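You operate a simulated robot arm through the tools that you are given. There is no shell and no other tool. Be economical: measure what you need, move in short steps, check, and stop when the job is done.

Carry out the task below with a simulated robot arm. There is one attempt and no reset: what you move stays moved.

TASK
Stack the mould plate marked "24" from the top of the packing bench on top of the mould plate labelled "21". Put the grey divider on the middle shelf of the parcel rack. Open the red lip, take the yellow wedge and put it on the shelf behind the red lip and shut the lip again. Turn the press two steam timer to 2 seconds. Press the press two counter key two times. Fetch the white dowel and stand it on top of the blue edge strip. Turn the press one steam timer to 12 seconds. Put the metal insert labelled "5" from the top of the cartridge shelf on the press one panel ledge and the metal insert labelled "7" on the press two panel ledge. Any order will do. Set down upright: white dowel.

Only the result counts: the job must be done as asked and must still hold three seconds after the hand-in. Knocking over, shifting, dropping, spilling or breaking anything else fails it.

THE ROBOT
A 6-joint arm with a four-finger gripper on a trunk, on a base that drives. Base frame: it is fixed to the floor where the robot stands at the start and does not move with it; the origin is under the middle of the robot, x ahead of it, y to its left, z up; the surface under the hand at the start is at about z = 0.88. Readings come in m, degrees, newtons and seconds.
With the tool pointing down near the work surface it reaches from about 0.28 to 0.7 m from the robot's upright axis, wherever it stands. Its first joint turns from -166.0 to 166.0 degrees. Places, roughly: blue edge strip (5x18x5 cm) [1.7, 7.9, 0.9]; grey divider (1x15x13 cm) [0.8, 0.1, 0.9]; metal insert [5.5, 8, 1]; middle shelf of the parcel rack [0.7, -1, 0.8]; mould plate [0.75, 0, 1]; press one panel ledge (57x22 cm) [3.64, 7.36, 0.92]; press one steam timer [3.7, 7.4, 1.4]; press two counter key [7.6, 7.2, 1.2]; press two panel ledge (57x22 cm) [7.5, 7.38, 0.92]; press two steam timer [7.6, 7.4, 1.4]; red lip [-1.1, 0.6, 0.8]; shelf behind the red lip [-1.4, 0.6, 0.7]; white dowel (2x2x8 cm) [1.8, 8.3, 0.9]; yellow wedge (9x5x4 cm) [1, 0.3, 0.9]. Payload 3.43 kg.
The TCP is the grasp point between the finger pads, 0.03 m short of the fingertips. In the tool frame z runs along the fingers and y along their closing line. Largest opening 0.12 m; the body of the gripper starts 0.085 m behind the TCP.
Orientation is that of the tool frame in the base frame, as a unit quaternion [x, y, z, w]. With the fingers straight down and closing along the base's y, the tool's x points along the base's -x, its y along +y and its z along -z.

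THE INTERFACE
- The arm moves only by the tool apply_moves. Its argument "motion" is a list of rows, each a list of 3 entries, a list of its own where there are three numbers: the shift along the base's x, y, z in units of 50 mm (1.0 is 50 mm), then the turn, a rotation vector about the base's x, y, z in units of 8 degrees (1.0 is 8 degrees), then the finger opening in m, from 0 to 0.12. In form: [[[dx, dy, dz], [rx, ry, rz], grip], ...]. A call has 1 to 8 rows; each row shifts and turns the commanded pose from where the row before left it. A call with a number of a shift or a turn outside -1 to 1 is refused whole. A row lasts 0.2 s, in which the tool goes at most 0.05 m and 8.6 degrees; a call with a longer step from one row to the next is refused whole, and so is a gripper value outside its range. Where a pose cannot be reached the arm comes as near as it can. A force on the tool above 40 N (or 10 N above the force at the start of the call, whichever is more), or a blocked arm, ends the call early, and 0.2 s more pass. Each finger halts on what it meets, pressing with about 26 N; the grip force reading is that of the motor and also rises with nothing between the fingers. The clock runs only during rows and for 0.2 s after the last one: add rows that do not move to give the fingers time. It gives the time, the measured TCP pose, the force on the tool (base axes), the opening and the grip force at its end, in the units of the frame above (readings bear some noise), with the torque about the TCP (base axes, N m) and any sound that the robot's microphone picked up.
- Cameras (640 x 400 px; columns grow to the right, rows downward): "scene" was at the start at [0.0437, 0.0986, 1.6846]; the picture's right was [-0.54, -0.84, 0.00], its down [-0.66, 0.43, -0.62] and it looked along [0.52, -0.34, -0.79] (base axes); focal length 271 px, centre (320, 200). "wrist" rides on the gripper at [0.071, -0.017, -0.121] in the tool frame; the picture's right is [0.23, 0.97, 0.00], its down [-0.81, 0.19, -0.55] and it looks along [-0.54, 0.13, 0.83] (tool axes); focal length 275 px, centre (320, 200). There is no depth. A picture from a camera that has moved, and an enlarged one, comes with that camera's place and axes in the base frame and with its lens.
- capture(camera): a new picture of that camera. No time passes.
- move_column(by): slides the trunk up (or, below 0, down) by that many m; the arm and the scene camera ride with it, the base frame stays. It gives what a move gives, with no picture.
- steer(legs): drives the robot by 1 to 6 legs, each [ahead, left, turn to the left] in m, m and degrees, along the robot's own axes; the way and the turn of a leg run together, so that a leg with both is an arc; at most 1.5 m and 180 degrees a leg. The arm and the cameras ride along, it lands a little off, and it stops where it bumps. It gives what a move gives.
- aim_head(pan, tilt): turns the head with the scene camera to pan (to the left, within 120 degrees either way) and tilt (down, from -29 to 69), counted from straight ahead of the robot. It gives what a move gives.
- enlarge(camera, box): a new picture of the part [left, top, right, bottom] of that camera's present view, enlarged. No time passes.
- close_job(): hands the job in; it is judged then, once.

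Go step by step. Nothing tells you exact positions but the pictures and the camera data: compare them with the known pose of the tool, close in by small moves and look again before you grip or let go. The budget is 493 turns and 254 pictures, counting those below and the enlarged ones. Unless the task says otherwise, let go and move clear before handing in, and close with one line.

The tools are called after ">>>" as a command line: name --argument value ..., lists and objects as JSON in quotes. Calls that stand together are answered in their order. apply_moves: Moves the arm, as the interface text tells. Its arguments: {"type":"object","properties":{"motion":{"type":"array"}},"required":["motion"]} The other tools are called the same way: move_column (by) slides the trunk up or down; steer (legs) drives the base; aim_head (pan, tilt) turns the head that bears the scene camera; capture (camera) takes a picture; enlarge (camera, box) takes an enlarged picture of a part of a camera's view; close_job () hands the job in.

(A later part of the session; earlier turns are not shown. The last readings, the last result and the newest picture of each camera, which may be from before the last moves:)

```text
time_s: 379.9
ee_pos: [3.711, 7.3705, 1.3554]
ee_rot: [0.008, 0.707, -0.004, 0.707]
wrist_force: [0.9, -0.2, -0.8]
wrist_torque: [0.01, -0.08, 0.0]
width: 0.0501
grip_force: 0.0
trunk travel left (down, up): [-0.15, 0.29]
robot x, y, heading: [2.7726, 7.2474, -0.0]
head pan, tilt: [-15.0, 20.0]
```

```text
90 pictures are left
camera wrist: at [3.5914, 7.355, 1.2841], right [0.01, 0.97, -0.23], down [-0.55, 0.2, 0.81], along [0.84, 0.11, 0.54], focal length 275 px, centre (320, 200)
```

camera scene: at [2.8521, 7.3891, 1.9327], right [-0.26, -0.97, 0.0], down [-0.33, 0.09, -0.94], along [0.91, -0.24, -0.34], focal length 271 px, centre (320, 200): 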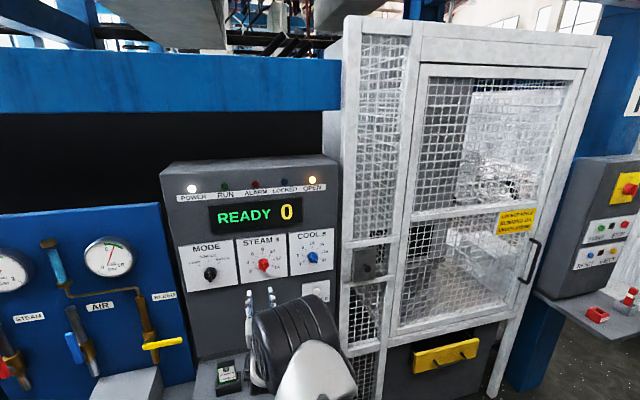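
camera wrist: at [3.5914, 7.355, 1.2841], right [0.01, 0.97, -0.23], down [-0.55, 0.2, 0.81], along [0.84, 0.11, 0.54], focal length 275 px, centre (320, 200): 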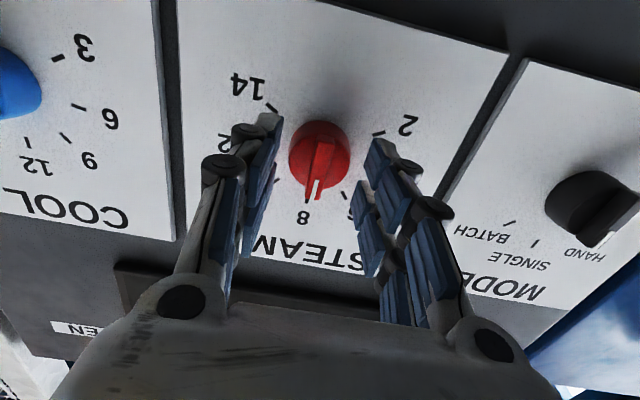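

>>> apply_moves --motion '[[[0, 0, 0], [0, 0, 0], 0.03], [[0, 0, 0], [0, 0, 0], 0.01], [[0, 0, 0], [0, 0, 0], 0.0], [[0, 0, 0], [0, 0, 0], 0.0]]'

>>> apply_moves --motion '[[[0, 0, 0], [0.5, 0, 0], 0.0], [[0, 0, 0], [0.5, 0, 0], 0.0], [[0, 0, 0], [0.5, 0, 0], 0.0]]'

>>> capture --camera "wrist"

```text
time_s: 380.9
ee_pos: [3.7101, 7.3703, 1.3556]
ee_rot: [0.007, 0.707, -0.005, 0.707]
wrist_force: [0.1, -0.8, 0.1]
wrist_torque: [0.01, -0.02, -0.02]
width: 0.0101
grip_force: 27.5
trunk travel left (down, up): [-0.15, 0.29]
robot x, y, heading: [2.7726, 7.2539, -0.3]
head pan, tilt: [-15.0, 20.0]
```

```text
time_s: 381.8
ee_pos: [3.7097, 7.37, 1.3556]
ee_rot: [0.081, 0.703, 0.07, 0.703]
wrist_force: [1.0, -0.4, 2.9]
wrist_torque: [0.02, 1.18, 0.29]
width: 0.0101
grip_force: 43.6
trunk travel left (down, up): [-0.15, 0.29]
robot x, y, heading: [2.7681, 7.2502, -0.2]
head pan, tilt: [-15.0, 20.0]
```

```text
89 pictures are left
camera wrist: at [3.59, 7.3692, 1.2836], right [0.01, 1.0, -0.02], down [-0.55, 0.02, 0.83], along [0.83, 0.0, 0.55], focal length 275 px, centre (320, 200)
```

wrist: 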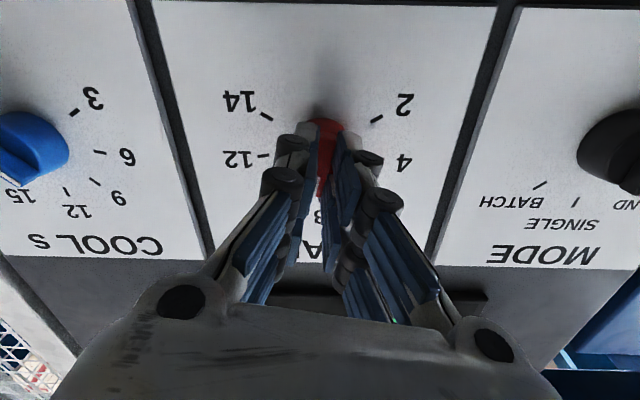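

Turning works smoothly. Continue to 80° total.

>>> apply_moves --motion '[[[0, 0, 0], [0.85, 0, 0], 0.0], [[0, 0, 0], [0.85, 0, 0], 0.0], [[0, 0, 0], [0.85, 0, 0], 0.0], [[0, 0, 0], [0.85, 0, 0], 0.0]]'

>>> apply_moves --motion '[[[0, 0, 0], [0.85, 0, 0], 0.0], [[0, 0, 0], [0.85, 0, 0], 0.0], [[0, 0, 0], [0.85, 0, 0], 0.0], [[0, 0, 0], [0.85, 0, 0], 0.0], [[0, 0, 0], [0.85, 0, 0], 0.0], [[0, 0, 0], [0.85, 0, 0], 0.0]]'

>>> capture --camera "wrist"

>>> enlarge --camera "scene" --box '[210, 150, 330, 250]'

```text
time_s: 382.8
ee_pos: [3.7107, 7.3694, 1.3566]
ee_rot: [0.246, 0.666, 0.233, 0.664]
wrist_force: [-0.7, -5.5, 0.2]
wrist_torque: [0.0, 0.8, 0.62]
width: 0.0101
grip_force: 43.2
trunk travel left (down, up): [-0.15, 0.29]
robot x, y, heading: [2.7735, 7.2502, 0.0]
head pan, tilt: [-15.0, 20.0]
```

```text
time_s: 384.1
ee_pos: [3.7086, 7.3684, 1.357]
ee_rot: [0.461, 0.543, 0.452, 0.537]
wrist_force: [-3.7, -9.3, -3.7]
wrist_torque: [-0.04, 0.15, 0.32]
width: 0.0099
grip_force: 43.8
trunk travel left (down, up): [-0.15, 0.29]
robot x, y, heading: [2.7698, 7.2526, 0.2]
head pan, tilt: [-15.0, 20.0]
```

```text
88 pictures are left
camera wrist: at [3.59, 7.4356, 1.3295], right [0.02, 0.39, 0.92], down [-0.55, -0.77, 0.33], along [0.83, -0.51, 0.2], focal length 275 px, centre (320, 200)
```

wrist: 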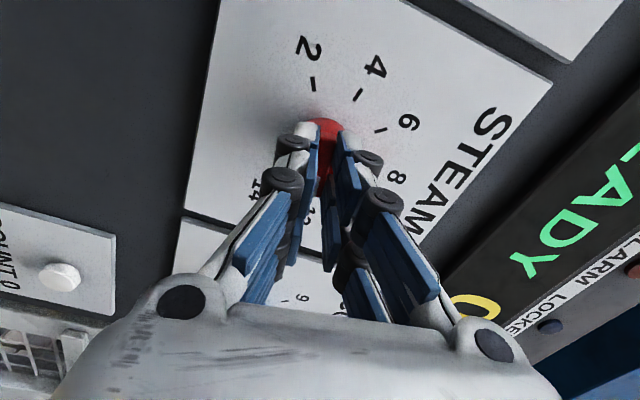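

```text
4.00 times, centred on (270, 200) of scene
camera zoom: at [2.8423, 7.3634, 1.6828], right [-0.26, -0.97, 0.0], down [-0.33, 0.09, -0.94], along [0.91, -0.24, -0.34], focal length 1083 px, centre (520, 200)
```

zoom: 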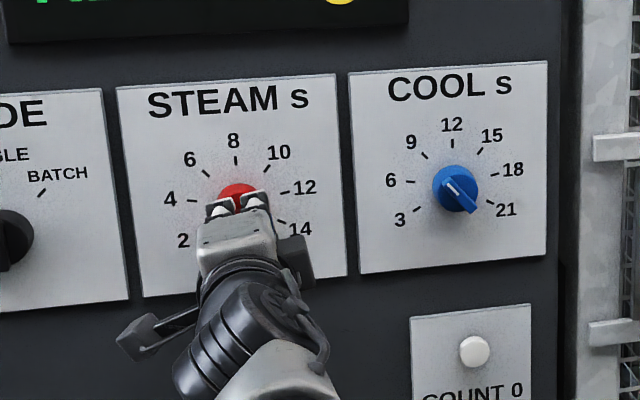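

>>> apply_moves --motion '[[[0, 0, 0], [0, 0, 0], 0.02], [[0, 0, 0], [0, 0, 0], 0.04], [[0, 0, 0], [0, 0, 0], 0.04]]'

>>> steer --legs '[[-0.15, 0, 0]]'

>>> enlarge --camera "scene" --box '[230, 160, 310, 230]'

>>> enlarge --camera "wrist" --box '[200, 0, 500, 220]'

```text
time_s: 384.9
ee_pos: [3.7095, 7.3708, 1.3559]
ee_rot: [0.46, 0.544, 0.452, 0.538]
wrist_force: [0.2, 0.3, -0.3]
wrist_torque: [0.01, 0.01, 0.02]
width: 0.0399
grip_force: 0.1
trunk travel left (down, up): [-0.15, 0.29]
robot x, y, heading: [2.7707, 7.2535, -0.1]
head pan, tilt: [-15.0, 20.0]
```

```text
time_s: 386.3
ee_pos: [3.5578, 7.3721, 1.3573]
ee_rot: [0.46, 0.544, 0.452, 0.537]
wrist_force: [-0.3, 0.5, 0.2]
wrist_torque: [-0.01, 0.05, 0.0]
width: 0.0398
grip_force: 0.1
trunk travel left (down, up): [-0.15, 0.29]
robot x, y, heading: [2.6245, 7.2527, 0.1]
head pan, tilt: [-15.0, 20.0]
```

```text
5.71 times, centred on (270, 195) of scene
camera zoom: at [2.6901, 7.3655, 1.6827], right [-0.26, -0.97, 0.0], down [-0.33, 0.09, -0.94], along [0.91, -0.24, -0.34], focal length 1548 px, centre (606, 229)
```

zoom: 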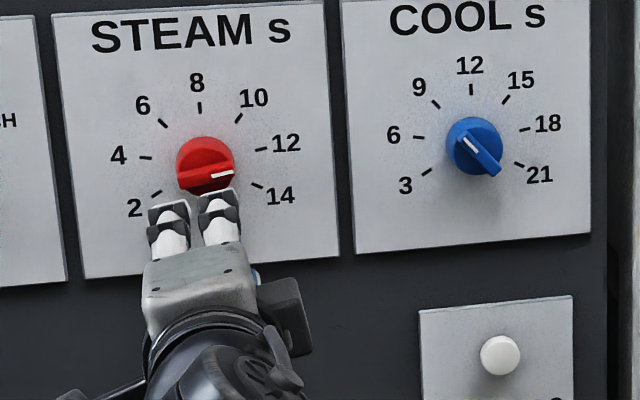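

```text
1.82 times, centred on (350, 110) of wrist
camera zoom: at [3.4377, 7.4388, 1.3304], right [0.01, 0.39, 0.92], down [-0.55, -0.77, 0.33], along [0.84, -0.51, 0.2], focal length 500 px, centre (266, 364)
```

zoom: 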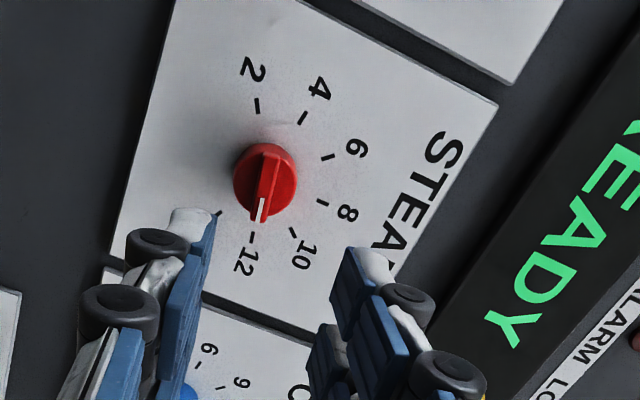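

The press one timer now points at 12. Now tucking the arm: unroll, pitch down.

>>> apply_moves --motion '[[[0, 0, 0], [-1, 0, 0], 0.05], [[0, 0, 0], [-1, 0, 0], 0.05], [[0, 0, 0], [-1, 0, 0], 0.05], [[0, 0, 0], [-1, 0, 0], 0.05], [[0, 0, 0], [-1, 0, 0], 0.05], [[0, 0, 0], [-1, 0, 0], 0.05], [[0, 0, 0], [-1, 0, 0], 0.05], [[0, 0, 0], [-1, 0, 0], 0.05]]'

>>> apply_moves --motion '[[[0, 0, 0], [-1, 0, 0], 0.05], [[0, 0, 0], [-1, 0, 0], 0.05], [[-0.3, 0, 0], [0, 1, 0], 0.05], [[-0.5, 0, -0.2], [0, 1, 0], 0.05], [[-0.5, 0, -0.2], [0, 1, 0], 0.05], [[-0.5, 0, -0.2], [0, 1, 0], 0.05], [[-0.5, 0, -0.2], [0, 1, 0], 0.05], [[-0.5, 0, -0.2], [0, 1, 0], 0.05]]'

>>> apply_moves --motion '[[[-0.5, -0.1, -0.2], [0, 1, 0], 0.05], [[-0.5, -0.1, -0.2], [0, 1, 0], 0.05], [[-0.5, -0.1, -0.2], [0, 1, 0], 0.05], [[-0.5, -0.1, -0.2], [0, 1, 0], 0.05], [[-0.5, -0.1, -0.2], [0, 1, 0], 0.05], [[-0.5, -0.1, -0.2], [0, 0.25, 0], 0.05]]'

```text
time_s: 388.1
ee_pos: [3.558, 7.3733, 1.3574]
ee_rot: [0.103, 0.701, 0.094, 0.699]
wrist_force: [0.0, -0.3, 0.3]
wrist_torque: [0.01, -0.01, 0.02]
width: 0.0502
grip_force: 0.1
trunk travel left (down, up): [-0.15, 0.29]
robot x, y, heading: [2.6181, 7.2503, 0.0]
head pan, tilt: [-15.0, 20.0]
```

```text
time_s: 389.9
ee_pos: [3.4347, 7.379, 1.3121]
ee_rot: [0.004, 0.934, -0.005, 0.356]
wrist_force: [0.3, -0.1, -0.1]
wrist_torque: [0.0, -0.01, -0.01]
width: 0.0503
grip_force: 0.2
out of reach, approached as far as the arm can: row 3, 4, 5, 8
trunk travel left (down, up): [-0.15, 0.29]
robot x, y, heading: [2.6226, 7.2486, 0.3]
head pan, tilt: [-15.0, 20.0]
```

```text
time_s: 391.3
ee_pos: [3.2568, 7.3419, 1.2404]
ee_rot: [0.003, 1.0, -0.007, 0.0]
wrist_force: [0.3, 0.1, -0.9]
wrist_torque: [-0.02, 0.05, -0.01]
width: 0.0503
grip_force: 0.1
out of reach, approached as far as the arm can: row 1, 2, 3, 4, 5
trunk travel left (down, up): [-0.15, 0.29]
robot x, y, heading: [2.6209, 7.2503, -0.3]
head pan, tilt: [-15.0, 20.0]
```

>>> apply_moves --motion '[[[-0.9, 0, 0], [0, 0, 0], 0.05], [[-0.9, -0.2, 0], [0, 0, 0], 0.05], [[-0.9, -0.2, 0], [0, 0, 0], 0.05], [[-0.9, -0.2, 0], [0, 0, 0], 0.05]]'

>>> steer --legs '[[0, -1.2, 0], [0, -0.95, 0]]'

>>> aim_head --pan 0 --tilt 20

>>> capture --camera "scene"

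```text
time_s: 392.3
ee_pos: [3.0773, 7.3116, 1.2425]
ee_rot: [0.003, 1.0, -0.007, 0.0]
wrist_force: [-0.3, -0.9, 0.2]
wrist_torque: [0.01, -0.03, 0.04]
width: 0.05
grip_force: 0.0
trunk travel left (down, up): [-0.15, 0.29]
robot x, y, heading: [2.6191, 7.247, 0.2]
head pan, tilt: [-15.0, 20.0]
```

```text
time_s: 402.9
ee_pos: [3.0396, 5.1778, 1.2423]
ee_rot: [0.013, 1.0, -0.006, 0.0]
wrist_force: [0.5, 0.5, 1.1]
wrist_torque: [0.03, -0.01, 0.01]
width: 0.0502
grip_force: 0.1
trunk travel left (down, up): [-0.15, 0.29]
robot x, y, heading: [2.582, 5.1268, -1.3]
head pan, tilt: [-15.0, 20.0]
```

```text
time_s: 403.6
ee_pos: [3.0385, 5.1777, 1.2423]
ee_rot: [0.013, 1.0, -0.007, 0.0]
wrist_force: [0.5, -0.5, 0.6]
wrist_torque: [0.01, -0.03, 0.01]
width: 0.0501
grip_force: 0.0
trunk travel left (down, up): [-0.15, 0.29]
robot x, y, heading: [2.5769, 5.1264, -1.0]
head pan, tilt: [0.0, 20.0]
```

```text
84 pictures are left
camera scene: at [2.6568, 5.2632, 1.6827], right [-0.02, -1.0, 0.0], down [-0.34, 0.01, -0.94], along [0.94, -0.02, -0.34], focal length 271 px, centre (320, 200)
```

scene: 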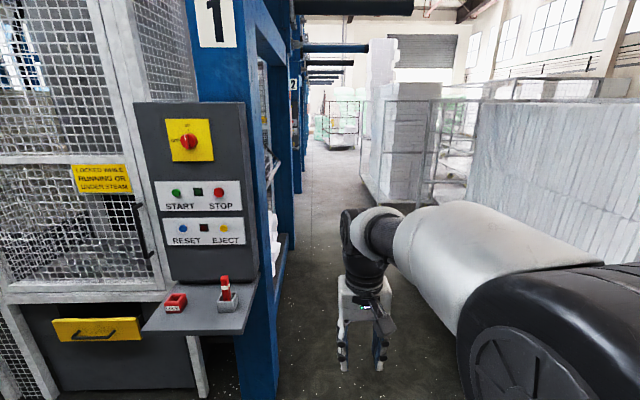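

>>> steer --legs '[[0.2, -0.2, 1.0], [1.3, 0, 0], [1.3, 0, 0]]'

>>> aim_head --pan 60 --tilt 20

>>> capture --camera "scene"

```text
time_s: 417.6
ee_pos: [5.7803, 4.9974, 1.2436]
ee_rot: [0.011, 1.0, -0.007, 0.0]
wrist_force: [-0.4, -0.4, -0.2]
wrist_torque: [0.01, 0.0, 0.02]
width: 0.0499
grip_force: 0.0
trunk travel left (down, up): [-0.15, 0.29]
robot x, y, heading: [5.3211, 4.9434, -1.2]
head pan, tilt: [0.0, 20.0]
```

```text
time_s: 418.9
ee_pos: [5.7813, 4.9971, 1.2439]
ee_rot: [0.012, 1.0, -0.007, 0.0]
wrist_force: [0.0, -0.6, 0.1]
wrist_torque: [-0.03, -0.05, 0.0]
width: 0.0497
grip_force: 0.1
trunk travel left (down, up): [-0.15, 0.29]
robot x, y, heading: [5.3229, 4.9433, -1.0]
head pan, tilt: [60.0, 20.0]
```

```text
83 pictures are left
camera scene: at [5.3537, 5.163, 1.6827], right [0.86, -0.52, 0.0], down [-0.18, -0.29, -0.94], along [0.49, 0.8, -0.34], focal length 271 px, centre (320, 200)
```

scene: 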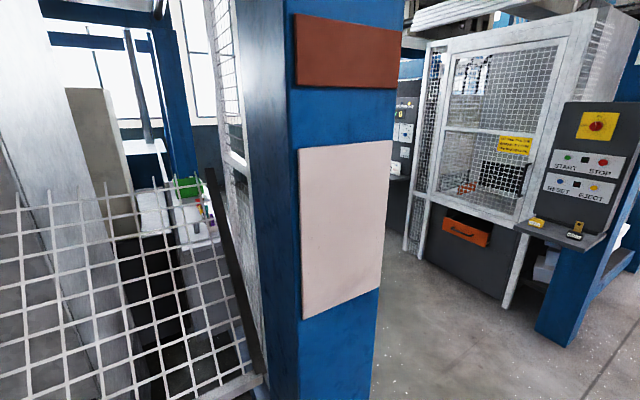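

>>> steer --legs '[[1.15, 0, 1.0], [0, 0, 90], [0.6, 0, 0]]'

>>> aim_head --pan 30 --tilt 25

>>> capture --camera "scene"

>>> aim_head --pan -35 --tilt 25

>>> capture --camera "scene"

```text
time_s: 431.6
ee_pos: [6.3106, 5.9911, 1.2436]
ee_rot: [0.73, -0.683, 0.005, -0.005]
wrist_force: [0.1, -0.3, 0.2]
wrist_torque: [-0.03, 0.04, 0.04]
width: 0.0501
grip_force: 0.0
trunk travel left (down, up): [-0.15, 0.29]
robot x, y, heading: [6.4072, 5.5336, 94.4]
head pan, tilt: [60.0, 20.0]
```

```text
time_s: 432.5
ee_pos: [6.3098, 5.9919, 1.2425]
ee_rot: [0.73, -0.683, 0.005, -0.005]
wrist_force: [0.4, 0.5, 0.4]
wrist_torque: [-0.01, -0.04, 0.01]
width: 0.0502
grip_force: 0.0
trunk travel left (down, up): [-0.15, 0.29]
robot x, y, heading: [6.4006, 5.5375, 94.0]
head pan, tilt: [30.0, 25.0]
```

```text
82 pictures are left
camera scene: at [6.2153, 5.5848, 1.6746], right [0.83, 0.56, 0.0], down [0.24, -0.35, -0.91], along [-0.51, 0.75, -0.42], focal length 271 px, centre (320, 200)
```

scene: 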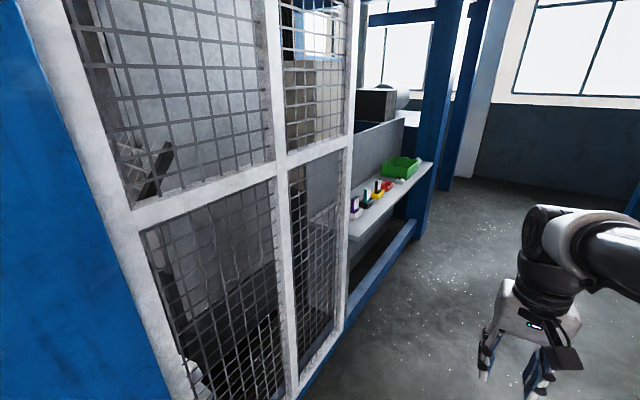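

```text
time_s: 433.9
ee_pos: [6.3087, 5.9911, 1.2435]
ee_rot: [0.731, -0.683, 0.005, -0.005]
wrist_force: [-0.9, 0.1, -0.1]
wrist_torque: [0.01, -0.02, -0.02]
width: 0.0501
grip_force: 0.1
trunk travel left (down, up): [-0.15, 0.29]
robot x, y, heading: [6.4068, 5.5398, 93.9]
head pan, tilt: [-35.0, 25.0]
```

```text
81 pictures are left
camera scene: at [6.3143, 5.5876, 1.6746], right [0.86, -0.51, 0.0], down [-0.22, -0.36, -0.91], along [0.47, 0.78, -0.42], focal length 271 px, centre (320, 200)
```

scene: 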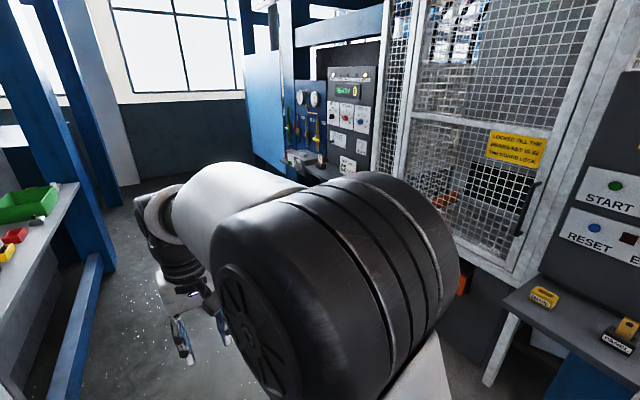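

The cartridge shelf is on the left (front x≈5.68). Driving up to y≈7.85 and turning to face it.

>>> steer --legs '[[1.2, 0.0, -4], [1.15, 0, 0], [0, 0, 90], [0.15, 0, 0]]'

>>> aim_head --pan 0 --tilt 40

>>> capture --camera "scene"

>>> capture --camera "wrist"

```text
time_s: 450.3
ee_pos: [5.7544, 7.821, 1.2431]
ee_rot: [1.0, 0.019, 0.001, -0.007]
wrist_force: [-0.5, -0.4, 0.1]
wrist_torque: [-0.02, -0.08, 0.0]
width: 0.0502
grip_force: 0.1
trunk travel left (down, up): [-0.15, 0.29]
robot x, y, heading: [6.2086, 7.9037, -177.6]
head pan, tilt: [-35.0, 25.0]
```

```text
time_s: 451.4
ee_pos: [5.7544, 7.8214, 1.2434]
ee_rot: [1.0, 0.02, 0.0, -0.007]
wrist_force: [-0.1, -0.6, -0.7]
wrist_torque: [0.03, -0.04, -0.01]
width: 0.0502
grip_force: 0.0
trunk travel left (down, up): [-0.15, 0.29]
robot x, y, heading: [6.2062, 7.9006, -177.7]
head pan, tilt: [0.0, 40.0]
```

```text
80 pictures are left
camera scene: at [6.1506, 7.7606, 1.6513], right [-0.04, 1.0, 0.0], down [0.64, 0.03, -0.77], along [-0.77, -0.03, -0.64], focal length 271 px, centre (320, 200)
```

scene: 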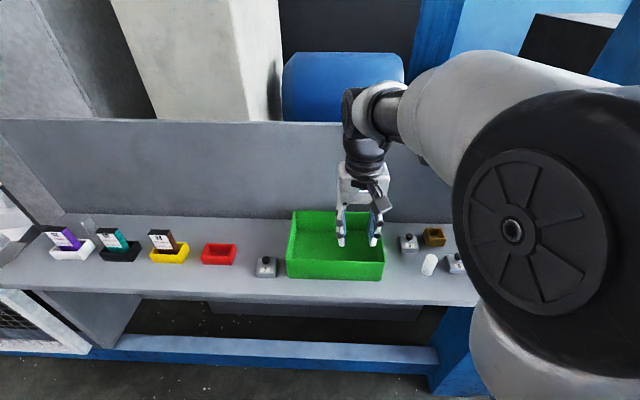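

```text
79 pictures are left
camera wrist: at [5.8264, 7.8388, 1.3647], right [0.27, -0.96, -0.01], down [-0.8, -0.23, 0.55], along [-0.53, -0.14, -0.84], focal length 275 px, centre (320, 200)
```

wrist: 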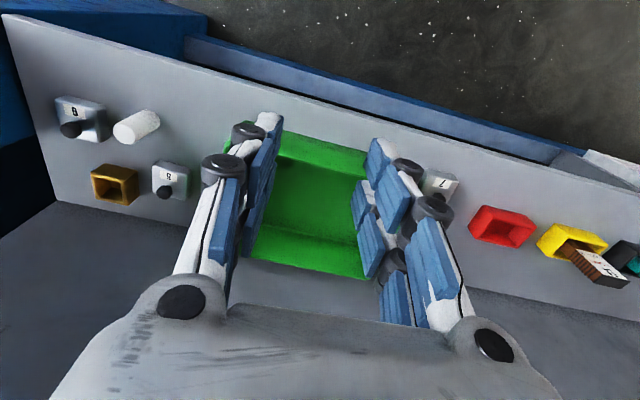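

>>> enlarge --camera "wrist" --box '[40, 80, 220, 220]'

>>> enlarge --camera "scene" --box '[190, 210, 480, 300]'

```text
2.86 times, centred on (130, 150) of wrist
camera zoom: at [5.8264, 7.8388, 1.3647], right [0.27, -0.96, -0.01], down [-0.8, -0.23, 0.55], along [-0.53, -0.14, -0.84], focal length 786 px, centre (863, 343)
```

zoom: 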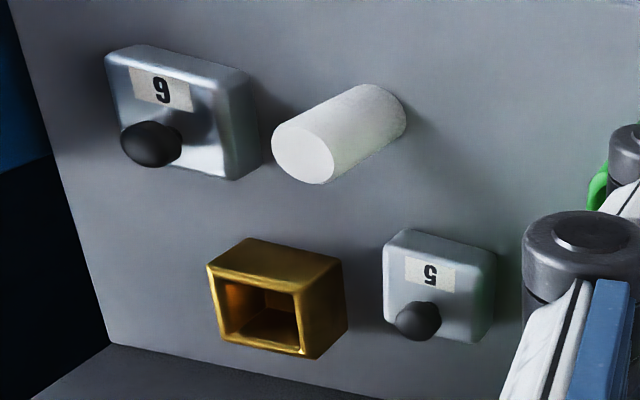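

```text
2.21 times, centred on (335, 255) of scene
camera zoom: at [6.1506, 7.7606, 1.6513], right [-0.04, 1.0, 0.0], down [0.64, 0.03, -0.77], along [-0.77, -0.03, -0.64], focal length 598 px, centre (287, 79)
```

zoom: 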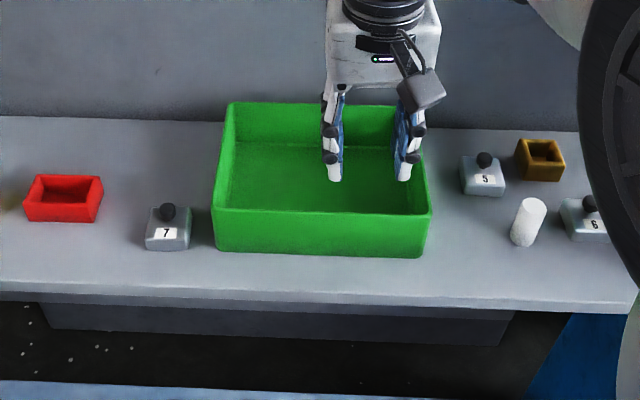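

I see "5" at ≈(5.49, 8.05) and "7" at ≈(5.60, 7.56), metal blocks with knobs. First "7" for press two: moving opposite it.

>>> steer --legs '[[0.1, 0.28, -2.3]]'

>>> apply_moves --motion '[[[0, 0.2, -0.6], [0, 0, -0.3], 0.08], [[0.1, 0.2, -0.6], [0, 0, 0], 0.08]]'

>>> capture --camera "wrist"

>>> enlarge --camera "scene" --box '[220, 200, 400, 320]'

```text
time_s: 453.4
ee_pos: [5.6543, 7.5612, 1.243]
ee_rot: [1.0, -0.008, 0.001, -0.009]
wrist_force: [-0.1, 0.3, -0.7]
wrist_torque: [0.04, -0.02, -0.04]
width: 0.05
grip_force: 0.1
trunk travel left (down, up): [-0.15, 0.29]
robot x, y, heading: [6.1112, 7.6195, 179.5]
head pan, tilt: [0.0, 40.0]
```

```text
time_s: 454.0
ee_pos: [5.6604, 7.5809, 1.1832]
ee_rot: [1.0, -0.028, 0.0, -0.007]
wrist_force: [0.1, -0.4, -0.3]
wrist_torque: [0.02, 0.03, 0.02]
width: 0.0799
grip_force: 0.2
trunk travel left (down, up): [-0.15, 0.29]
robot x, y, heading: [6.1132, 7.6228, 179.3]
head pan, tilt: [0.0, 40.0]
```

```text
76 pictures are left
camera wrist: at [5.733, 7.5909, 1.3054], right [0.18, -0.98, -0.01], down [-0.82, -0.15, 0.55], along [-0.54, -0.09, -0.84], focal length 275 px, centre (320, 200)
```

wrist: 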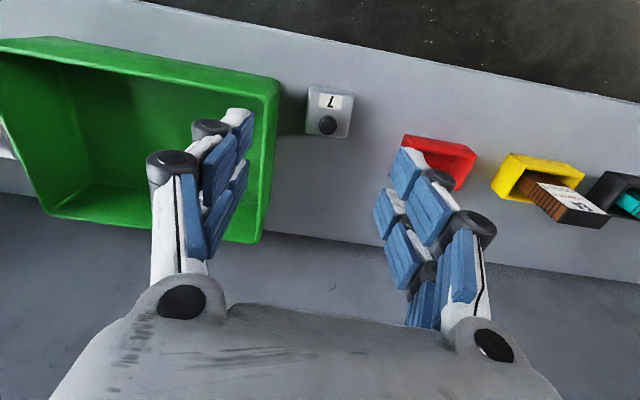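

```text
3.33 times, centred on (310, 260) of scene
camera zoom: at [6.0463, 7.4807, 1.6513], right [0.01, 1.0, 0.0], down [0.64, -0.01, -0.77], along [-0.77, 0.01, -0.64], focal length 903 px, centre (353, 0)
```

zoom: 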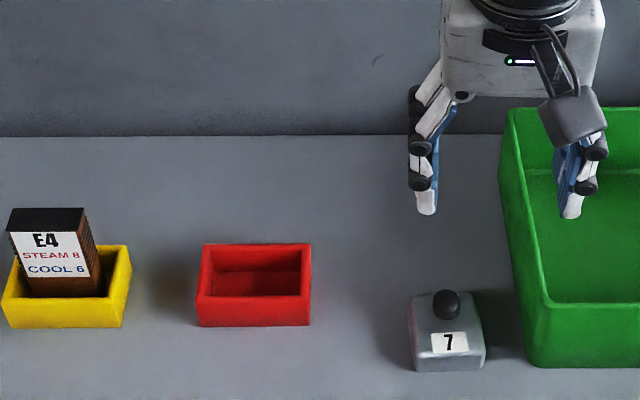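

Insert "7": centre ≈(5.64, 7.565), shelf z≈0.92. Descending in steps with the fingers along y.

>>> apply_moves --motion '[[[-0.2, -0.16, -0.6], [-0.1, 0, 0.4], 0.085], [[-0.2, -0.16, -0.8], [0, 0, 0], 0.085], [[0, 0, -0.8], [0, 0, 0], 0.085], [[0, 0, -0.8], [0, 0, 0], 0.085]]'

>>> capture --camera "wrist"

>>> enlarge --camera "scene" --box '[250, 220, 400, 330]'

```text
time_s: 455.0
ee_pos: [5.6391, 7.5643, 1.0326]
ee_rot: [1.0, 0.0, 0.001, 0.0]
wrist_force: [0.7, -0.1, 0.1]
wrist_torque: [-0.02, -0.01, 0.02]
width: 0.0848
grip_force: 0.0
trunk travel left (down, up): [-0.15, 0.29]
robot x, y, heading: [6.1113, 7.6216, 179.7]
head pan, tilt: [0.0, 40.0]
```

```text
74 pictures are left
camera wrist: at [5.7106, 7.5803, 1.1539], right [0.23, -0.97, 0.0], down [-0.81, -0.19, 0.55], along [-0.54, -0.13, -0.83], focal length 275 px, centre (320, 200)
```

wrist: 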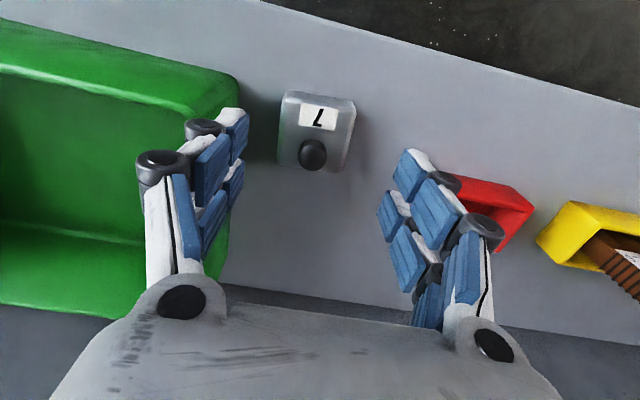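

```text
3.64 times, centred on (325, 275) of scene
camera zoom: at [6.0453, 7.4802, 1.6512], right [0.01, 1.0, 0.0], down [0.64, -0.01, -0.77], along [-0.77, 0.01, -0.64], focal length 985 px, centre (302, -73)
```

zoom: 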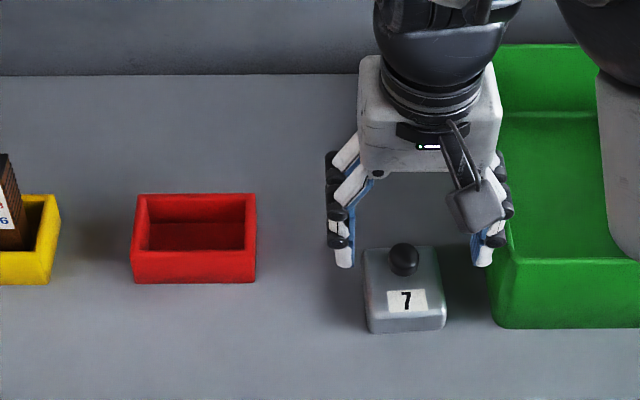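

>>> apply_moves --motion '[[[-0.14, 0, -0.3], [0, 0, 0], 0.075], [[0, 0, -0.5], [0, 0, 0], 0.075], [[0, 0, -0.3], [0, 0, 0], 0.075], [[0, 0, -0.2], [0, 0, 0], 0.075]]'

>>> capture --camera "wrist"

>>> enlarge --camera "scene" --box '[300, 230, 400, 310]'

```text
time_s: 456.0
ee_pos: [5.632, 7.565, 0.9675]
ee_rot: [1.0, 0.0, 0.0, 0.0]
wrist_force: [0.3, -0.4, -0.4]
wrist_torque: [-0.01, 0.01, 0.03]
width: 0.0748
grip_force: 0.0
trunk travel left (down, up): [-0.15, 0.29]
robot x, y, heading: [6.1129, 7.6204, 179.7]
head pan, tilt: [0.0, 40.0]
```

```text
72 pictures are left
camera wrist: at [5.7048, 7.5811, 1.0892], right [0.23, -0.97, 0.0], down [-0.81, -0.19, 0.55], along [-0.54, -0.13, -0.83], focal length 275 px, centre (320, 200)
```

wrist: 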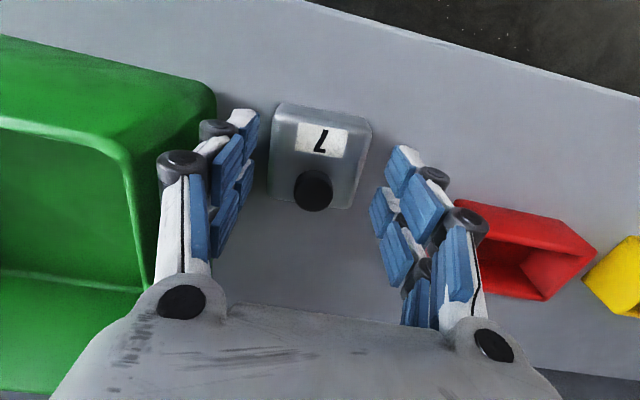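

```text
5.00 times, centred on (350, 270) of scene
camera zoom: at [6.046, 7.4804, 1.6512], right [0.01, 1.0, 0.0], down [0.64, -0.01, -0.77], along [-0.77, 0.01, -0.64], focal length 1354 px, centre (170, -150)
```

zoom: 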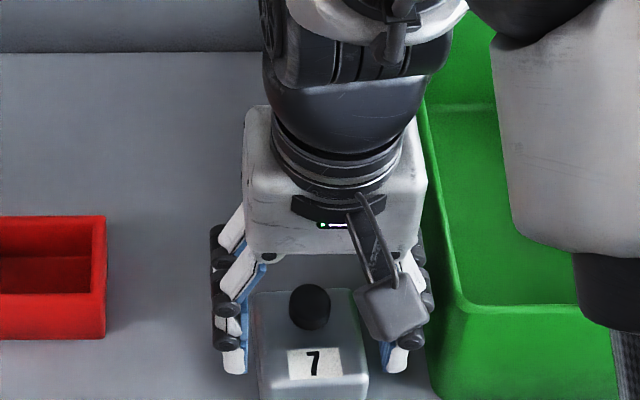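

>>> apply_moves --motion '[[[0, 0, -0.2], [0, 0, 0], 0.075], [[0, 0, 0], [0, 0, 0], 0.06], [[0, 0, 0], [0, 0, 0], 0.04], [[0, 0, 0], [0, 0, 0], 0.04], [[0, 0, 0], [0, 0, 0], 0.04]]'

>>> apply_moves --motion '[[[0, 0, 0.3], [0, 0, 0], 0.04], [[0, 0, 0.6], [0, 0, 0], 0.04], [[0, 0, 0.8], [0, 0, 0], 0.04]]'

>>> capture --camera "wrist"

```text
time_s: 457.2
ee_pos: [5.6321, 7.5641, 0.9593]
ee_rot: [1.0, 0.0, -0.001, 0.0]
wrist_force: [-1.0, 2.1, 20.9]
wrist_torque: [0.28, -0.02, -0.04]
width: 0.0405
grip_force: 0.0
trunk travel left (down, up): [-0.15, 0.29]
robot x, y, heading: [6.1088, 7.6202, 179.5]
head pan, tilt: [0.0, 40.0]
```

```text
time_s: 458.0
ee_pos: [5.6338, 7.5692, 1.0469]
ee_rot: [1.0, 0.0, 0.001, 0.0]
wrist_force: [0.0, 0.6, 0.7]
wrist_torque: [0.02, 0.01, -0.03]
width: 0.04
grip_force: 0.0
trunk travel left (down, up): [-0.15, 0.29]
robot x, y, heading: [6.1088, 7.6192, 179.5]
head pan, tilt: [0.0, 40.0]
```

```text
70 pictures are left
camera wrist: at [5.7068, 7.5849, 1.1685], right [0.23, -0.97, 0.0], down [-0.81, -0.19, 0.55], along [-0.54, -0.13, -0.83], focal length 275 px, centre (320, 200)
```

wrist: 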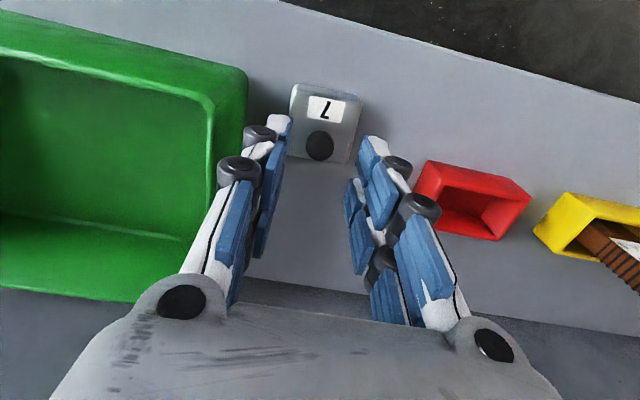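

The fingers passed over the top: the block is lower than assumed. Opening again and going ~3 cm lower.

>>> apply_moves --motion '[[[0, -0.06, 0], [0, 0, 0], 0.06], [[0, 0, 0], [0, 0, 0], 0.077], [[0, 0, -0.6], [0, 0, 0], 0.077], [[0, 0, -0.8], [0, 0, 0], 0.077], [[0, 0, -0.5], [0, 0, 0], 0.077]]'

>>> apply_moves --motion '[[[0, 0, -0.2], [0, 0, 0], 0.077], [[0, 0, -0.2], [0, 0, 0], 0.077], [[0, 0, 0], [0, 0, 0], 0.077]]'

>>> capture --camera "wrist"

```text
time_s: 459.2
ee_pos: [5.6333, 7.5613, 0.9498]
ee_rot: [1.0, 0.0, 0.0, 0.0]
wrist_force: [-0.4, -0.7, 0.1]
wrist_torque: [-0.03, 0.01, 0.0]
width: 0.0771
grip_force: 0.1
trunk travel left (down, up): [-0.15, 0.29]
robot x, y, heading: [6.1093, 7.6181, 179.4]
head pan, tilt: [0.0, 40.0]
```

```text
time_s: 460.0
ee_pos: [5.6314, 7.5625, 0.9292]
ee_rot: [1.0, 0.001, 0.0, 0.0]
wrist_force: [-0.8, 0.6, 0.0]
wrist_torque: [-0.01, 0.01, 0.03]
width: 0.077
grip_force: 0.1
trunk travel left (down, up): [-0.15, 0.29]
robot x, y, heading: [6.109, 7.623, 179.3]
head pan, tilt: [0.0, 40.0]
```

```text
69 pictures are left
camera wrist: at [5.7042, 7.5783, 1.0494], right [0.23, -0.97, 0.0], down [-0.81, -0.19, 0.55], along [-0.54, -0.13, -0.83], focal length 275 px, centre (320, 200)
```

wrist: 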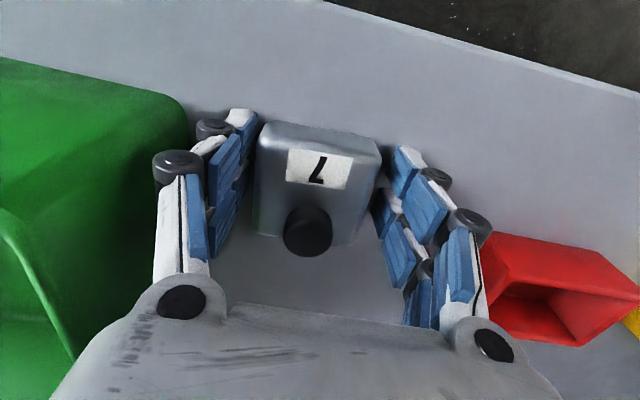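

Now the block is clearly between the fingers. Closing and lifting.

>>> apply_moves --motion '[[[0, 0, 0], [0, 0, 0], 0.06], [[0, 0, 0], [0, 0, 0], 0.03], [[0, 0, 0], [0, 0, 0], 0.03], [[0, 0, 0], [0, 0, 0], 0.03]]'

>>> apply_moves --motion '[[[0, 0, 0.3], [0, 0, 0], 0.03], [[0, 0, 0.6], [0, 0, 0], 0.03], [[0, 0, 0.9], [0, 0, 0], 0.03], [[0, 0, 0.9], [0, 0, 0], 0.03], [[0, 0, 0.9], [0, 0, 0], 0.03]]'

>>> capture --camera "wrist"

```text
time_s: 461.0
ee_pos: [5.6313, 7.5625, 0.9285]
ee_rot: [1.0, 0.0, 0.001, 0.0]
wrist_force: [0.4, 2.5, 2.4]
wrist_torque: [0.1, -0.06, 0.03]
width: 0.0617
grip_force: 26.5
trunk travel left (down, up): [-0.15, 0.29]
robot x, y, heading: [6.1122, 7.6215, 179.5]
head pan, tilt: [0.0, 40.0]
```

```text
time_s: 462.2
ee_pos: [5.6319, 7.5622, 1.1066]
ee_rot: [1.0, -0.001, 0.002, 0.0]
wrist_force: [0.2, 0.3, -2.7]
wrist_torque: [-0.01, -0.02, 0.03]
width: 0.0619
grip_force: 25.9
trunk travel left (down, up): [-0.15, 0.29]
robot x, y, heading: [6.1103, 7.617, 179.7]
head pan, tilt: [0.0, 40.0]
```

```text
68 pictures are left
camera wrist: at [5.7047, 7.5796, 1.2286], right [0.23, -0.97, 0.0], down [-0.81, -0.19, 0.55], along [-0.54, -0.13, -0.83], focal length 275 px, centre (320, 200)
```

wrist: 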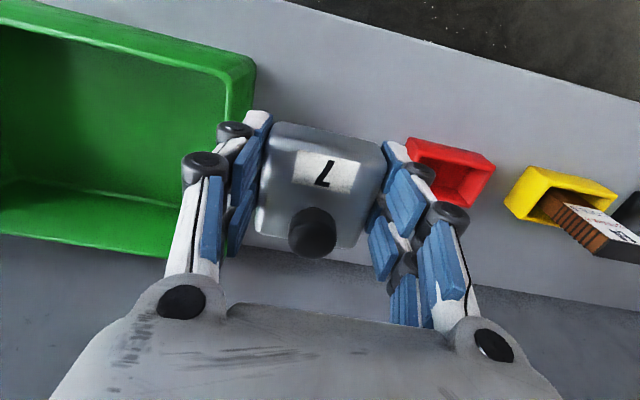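

"7" is held. Backing to mid-aisle, turning to face press two.

>>> apply_moves --motion '[[[0.6, 0.1, 0.6], [0, 0, 0], 0.03], [[0.4, 0.1, 0.6], [0, 0, 0], 0.03]]'

>>> steer --legs '[[-0.42, 0, 0], [0, 0, -179.5], [0, -0.2, 0]]'

>>> aim_head --pan 0 --tilt 30

>>> capture --camera "scene"

```text
time_s: 462.8
ee_pos: [5.6835, 7.5778, 1.1683]
ee_rot: [1.0, 0.0, 0.002, 0.0]
wrist_force: [0.4, 0.9, -2.1]
wrist_torque: [0.0, -0.03, 0.01]
width: 0.0618
grip_force: 25.7
trunk travel left (down, up): [-0.15, 0.29]
robot x, y, heading: [6.1129, 7.62, 179.6]
head pan, tilt: [0.0, 40.0]
```

```text
time_s: 474.1
ee_pos: [6.9453, 7.4262, 1.1677]
ee_rot: [0.033, 0.999, 0.0, -0.001]
wrist_force: [0.7, -0.7, -3.1]
wrist_torque: [0.06, 0.02, 0.01]
width: 0.0617
grip_force: 26.0
trunk travel left (down, up): [-0.15, 0.29]
robot x, y, heading: [6.5171, 7.4111, -4.3]
head pan, tilt: [0.0, 40.0]
```

```text
time_s: 474.8
ee_pos: [6.9456, 7.4268, 1.1673]
ee_rot: [0.033, 0.999, 0.001, -0.001]
wrist_force: [-0.2, -0.6, -3.0]
wrist_torque: [-0.02, 0.03, 0.0]
width: 0.0617
grip_force: 25.9
trunk travel left (down, up): [-0.15, 0.29]
robot x, y, heading: [6.5152, 7.4136, -4.8]
head pan, tilt: [0.0, 30.0]
```

```text
67 pictures are left
camera scene: at [6.5967, 7.5461, 1.6665], right [-0.07, -1.0, 0.0], down [-0.5, 0.04, -0.87], along [0.86, -0.06, -0.5], focal length 271 px, centre (320, 200)
```

scene: 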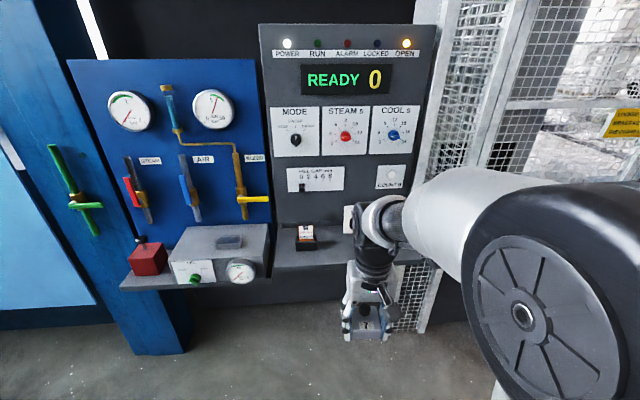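

>>> steer --legs '[[0.33, -0.03, 4.7]]'

>>> capture --camera "wrist"

>>> capture --camera "scene"

```text
time_s: 477.0
ee_pos: [7.2806, 7.4168, 1.1664]
ee_rot: [-0.005, 1.0, 0.0, 0.0]
wrist_force: [0.6, -0.2, -3.1]
wrist_torque: [-0.02, 0.04, 0.02]
width: 0.0622
grip_force: 26.1
trunk travel left (down, up): [-0.15, 0.29]
robot x, y, heading: [6.851, 7.3713, -0.1]
head pan, tilt: [0.0, 30.0]
```

```text
66 pictures are left
camera wrist: at [7.2111, 7.3988, 1.2887], right [-0.24, 0.97, 0.0], down [0.81, 0.2, 0.55], along [0.53, 0.13, -0.83], focal length 275 px, centre (320, 200)
```

wrist: 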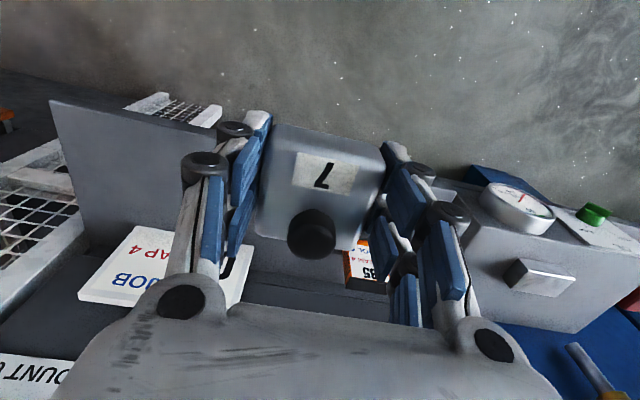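

```text
65 pictures are left
camera scene: at [6.9239, 7.5099, 1.6665], right [0.0, -1.0, 0.0], down [-0.5, 0.0, -0.87], along [0.87, 0.0, -0.5], focal length 271 px, centre (320, 200)
```

scene: 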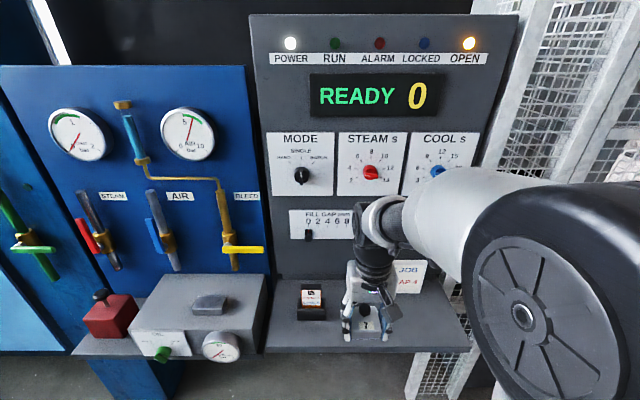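

The ledge's right part around (7.46, 7.31) is free. Moving the insert over it.

>>> apply_moves --motion '[[[0.8, -0.53, 0], [0, 0, 0], 0.03], [[0.8, -0.53, -0.2], [0, 0, 0], 0.03], [[0.8, -0.53, -0.3], [0, 0, 0], 0.03], [[0.8, -0.53, -0.3], [0, 0, 0], 0.03], [[0.4, 0, -0.8], [0, 0, 0], 0.03]]'

>>> capture --camera "wrist"

>>> capture --camera "scene"

```text
refused: row 3 steps farther than a row can; nothing moved
```

```text
64 pictures are left
camera wrist: at [7.2111, 7.3988, 1.2887], right [-0.24, 0.97, 0.0], down [0.81, 0.2, 0.55], along [0.53, 0.13, -0.83], focal length 275 px, centre (320, 200)
```

wrist: 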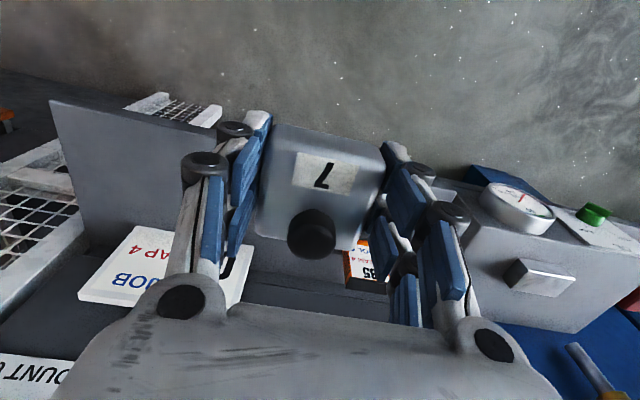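

```text
63 pictures are left
camera scene: at [6.9239, 7.5099, 1.6665], right [0.0, -1.0, 0.0], down [-0.5, 0.0, -0.87], along [0.87, 0.0, -0.5], focal length 271 px, centre (320, 200)
```

scene: 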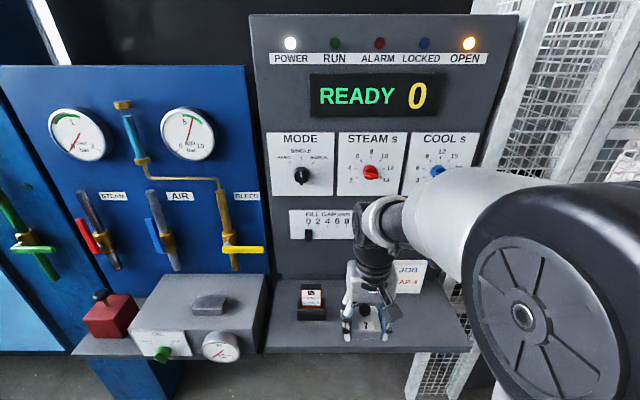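

>>> apply_moves --motion '[[[0.7, -0.45, 0], [0, 0, 0], 0.03], [[0.7, -0.45, -0.2], [0, 0, 0], 0.03], [[0.7, -0.45, -0.2], [0, 0, 0], 0.03], [[0.7, -0.45, -0.2], [0, 0, 0], 0.03], [[0.7, -0.35, -0.3], [0, 0, 0], 0.03], [[0, 0, -0.8], [0, 0, 0], 0.03]]'

>>> capture --camera "scene"

```text
time_s: 478.4
ee_pos: [7.4552, 7.3077, 1.0801]
ee_rot: [-0.005, 1.0, 0.0, -0.001]
wrist_force: [0.6, -1.0, -2.8]
wrist_torque: [0.0, 0.07, -0.01]
width: 0.0617
grip_force: 26.0
trunk travel left (down, up): [-0.15, 0.29]
robot x, y, heading: [6.8519, 7.3714, 0.2]
head pan, tilt: [0.0, 30.0]
```

```text
62 pictures are left
camera scene: at [6.9234, 7.5101, 1.6665], right [0.0, -1.0, 0.0], down [-0.5, 0.0, -0.87], along [0.87, 0.0, -0.5], focal length 271 px, centre (320, 200)
```

scene: 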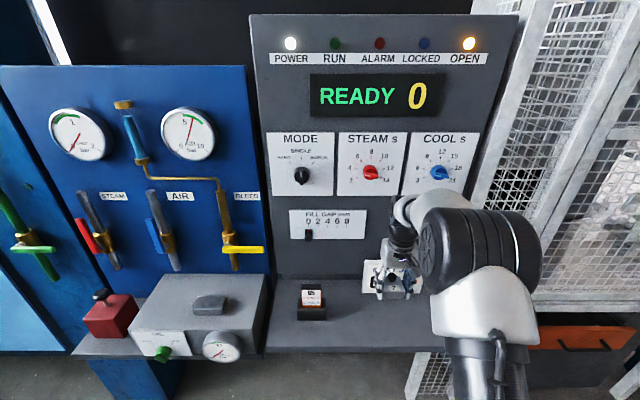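

>>> apply_moves --motion '[[[0, 0, -0.8], [0, 0, 0], 0.03], [[0, 0, -0.8], [0, 0, 0], 0.03], [[0, 0, -0.2], [0, 0, 0], 0.03], [[0, 0, 0], [0, 0, 0], 0.03]]'

>>> enlarge --camera "scene" --box '[330, 250, 450, 350]'

```text
time_s: 479.4
ee_pos: [7.454, 7.3096, 0.9932]
ee_rot: [-0.006, 1.0, 0.0, -0.001]
wrist_force: [0.3, 0.3, -2.3]
wrist_torque: [0.03, 0.05, 0.02]
width: 0.0617
grip_force: 25.9
trunk travel left (down, up): [-0.15, 0.29]
robot x, y, heading: [6.8507, 7.371, -0.1]
head pan, tilt: [0.0, 30.0]
```

```text
4.00 times, centred on (390, 300) of scene
camera zoom: at [6.923, 7.5099, 1.6666], right [0.0, -1.0, 0.0], down [-0.5, 0.0, -0.87], along [0.87, 0.0, -0.5], focal length 1083 px, centre (40, -200)
```

zoom: 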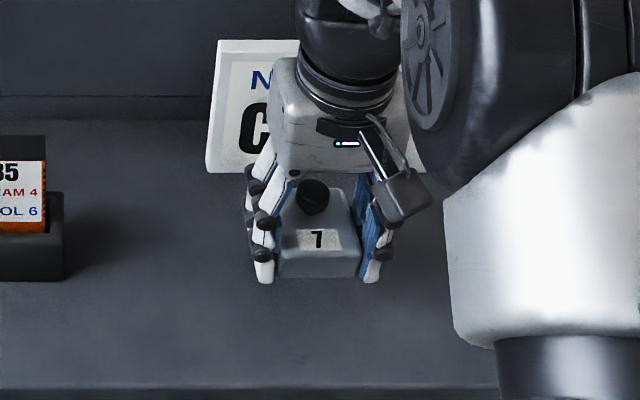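

>>> apply_moves --motion '[[[0, 0, -0.15], [0, 0, 0], 0.03], [[0, 0, -0.1], [0, 0, 0], 0.03], [[0, 0, 0], [0, 0, 0], 0.03]]'

>>> apply_moves --motion '[[[0, 0, -0.08], [0, 0, 0], 0.03], [[0, 0, 0], [0, 0, 0], 0.03]]'

>>> apply_moves --motion '[[[0, 0, -0.08], [0, 0, 0], 0.03], [[0, 0, 0], [0, 0, 0], 0.03]]'

```text
time_s: 480.2
ee_pos: [7.4536, 7.3094, 0.9812]
ee_rot: [-0.006, 1.0, 0.0, -0.001]
wrist_force: [0.2, -0.3, -2.7]
wrist_torque: [-0.03, 0.06, 0.01]
width: 0.0617
grip_force: 26.1
trunk travel left (down, up): [-0.15, 0.29]
robot x, y, heading: [6.8515, 7.3702, 0.0]
head pan, tilt: [0.0, 30.0]
```

```text
time_s: 480.8
ee_pos: [7.4542, 7.309, 0.9763]
ee_rot: [-0.005, 1.0, 0.0, -0.001]
wrist_force: [-0.2, 0.1, -2.3]
wrist_torque: [-0.01, 0.02, 0.01]
width: 0.062
grip_force: 26.1
trunk travel left (down, up): [-0.15, 0.29]
robot x, y, heading: [6.8493, 7.3694, 0.2]
head pan, tilt: [0.0, 30.0]
```

```text
time_s: 481.4
ee_pos: [7.4549, 7.3098, 0.9718]
ee_rot: [-0.005, 1.0, 0.0, -0.002]
wrist_force: [0.5, 0.0, -1.9]
wrist_torque: [-0.02, 0.06, 0.06]
width: 0.0618
grip_force: 26.2
trunk travel left (down, up): [-0.15, 0.29]
robot x, y, heading: [6.8496, 7.3688, -0.1]
head pan, tilt: [0.0, 30.0]
```

>>> apply_moves --motion '[[[0, 0, -0.08], [0, 0, 0], 0.03], [[0, 0, 0], [0, 0, 0], 0.03]]'

>>> apply_moves --motion '[[[0, 0, -0.08], [0, 0, 0], 0.03], [[0, 0, 0], [0, 0, 0], 0.03]]'

>>> apply_moves --motion '[[[0, 0, -0.06], [0, 0, 0], 0.03], [[0, 0, 0], [0, 0, 0], 0.03]]'

```text
time_s: 482.0
ee_pos: [7.4554, 7.3101, 0.9688]
ee_rot: [-0.005, 1.0, -0.001, 0.0]
wrist_force: [0.1, -0.2, -3.1]
wrist_torque: [0.01, 0.05, -0.02]
width: 0.0617
grip_force: 26.1
trunk travel left (down, up): [-0.15, 0.29]
robot x, y, heading: [6.8494, 7.3701, 0.1]
head pan, tilt: [0.0, 30.0]
```

```text
time_s: 482.6
ee_pos: [7.4556, 7.3096, 0.9652]
ee_rot: [-0.006, 1.0, 0.001, -0.001]
wrist_force: [0.1, 0.5, -2.8]
wrist_torque: [0.01, 0.02, 0.0]
width: 0.0619
grip_force: 26.0
trunk travel left (down, up): [-0.15, 0.29]
robot x, y, heading: [6.8522, 7.3697, 0.0]
head pan, tilt: [0.0, 30.0]
```

```text
time_s: 483.2
ee_pos: [7.4561, 7.309, 0.9625]
ee_rot: [-0.006, 1.0, 0.0, -0.001]
wrist_force: [0.4, -0.8, -2.3]
wrist_torque: [-0.01, 0.0, 0.03]
width: 0.0618
grip_force: 26.1
trunk travel left (down, up): [-0.15, 0.29]
robot x, y, heading: [6.8533, 7.3692, 0.1]
head pan, tilt: [0.0, 30.0]
```

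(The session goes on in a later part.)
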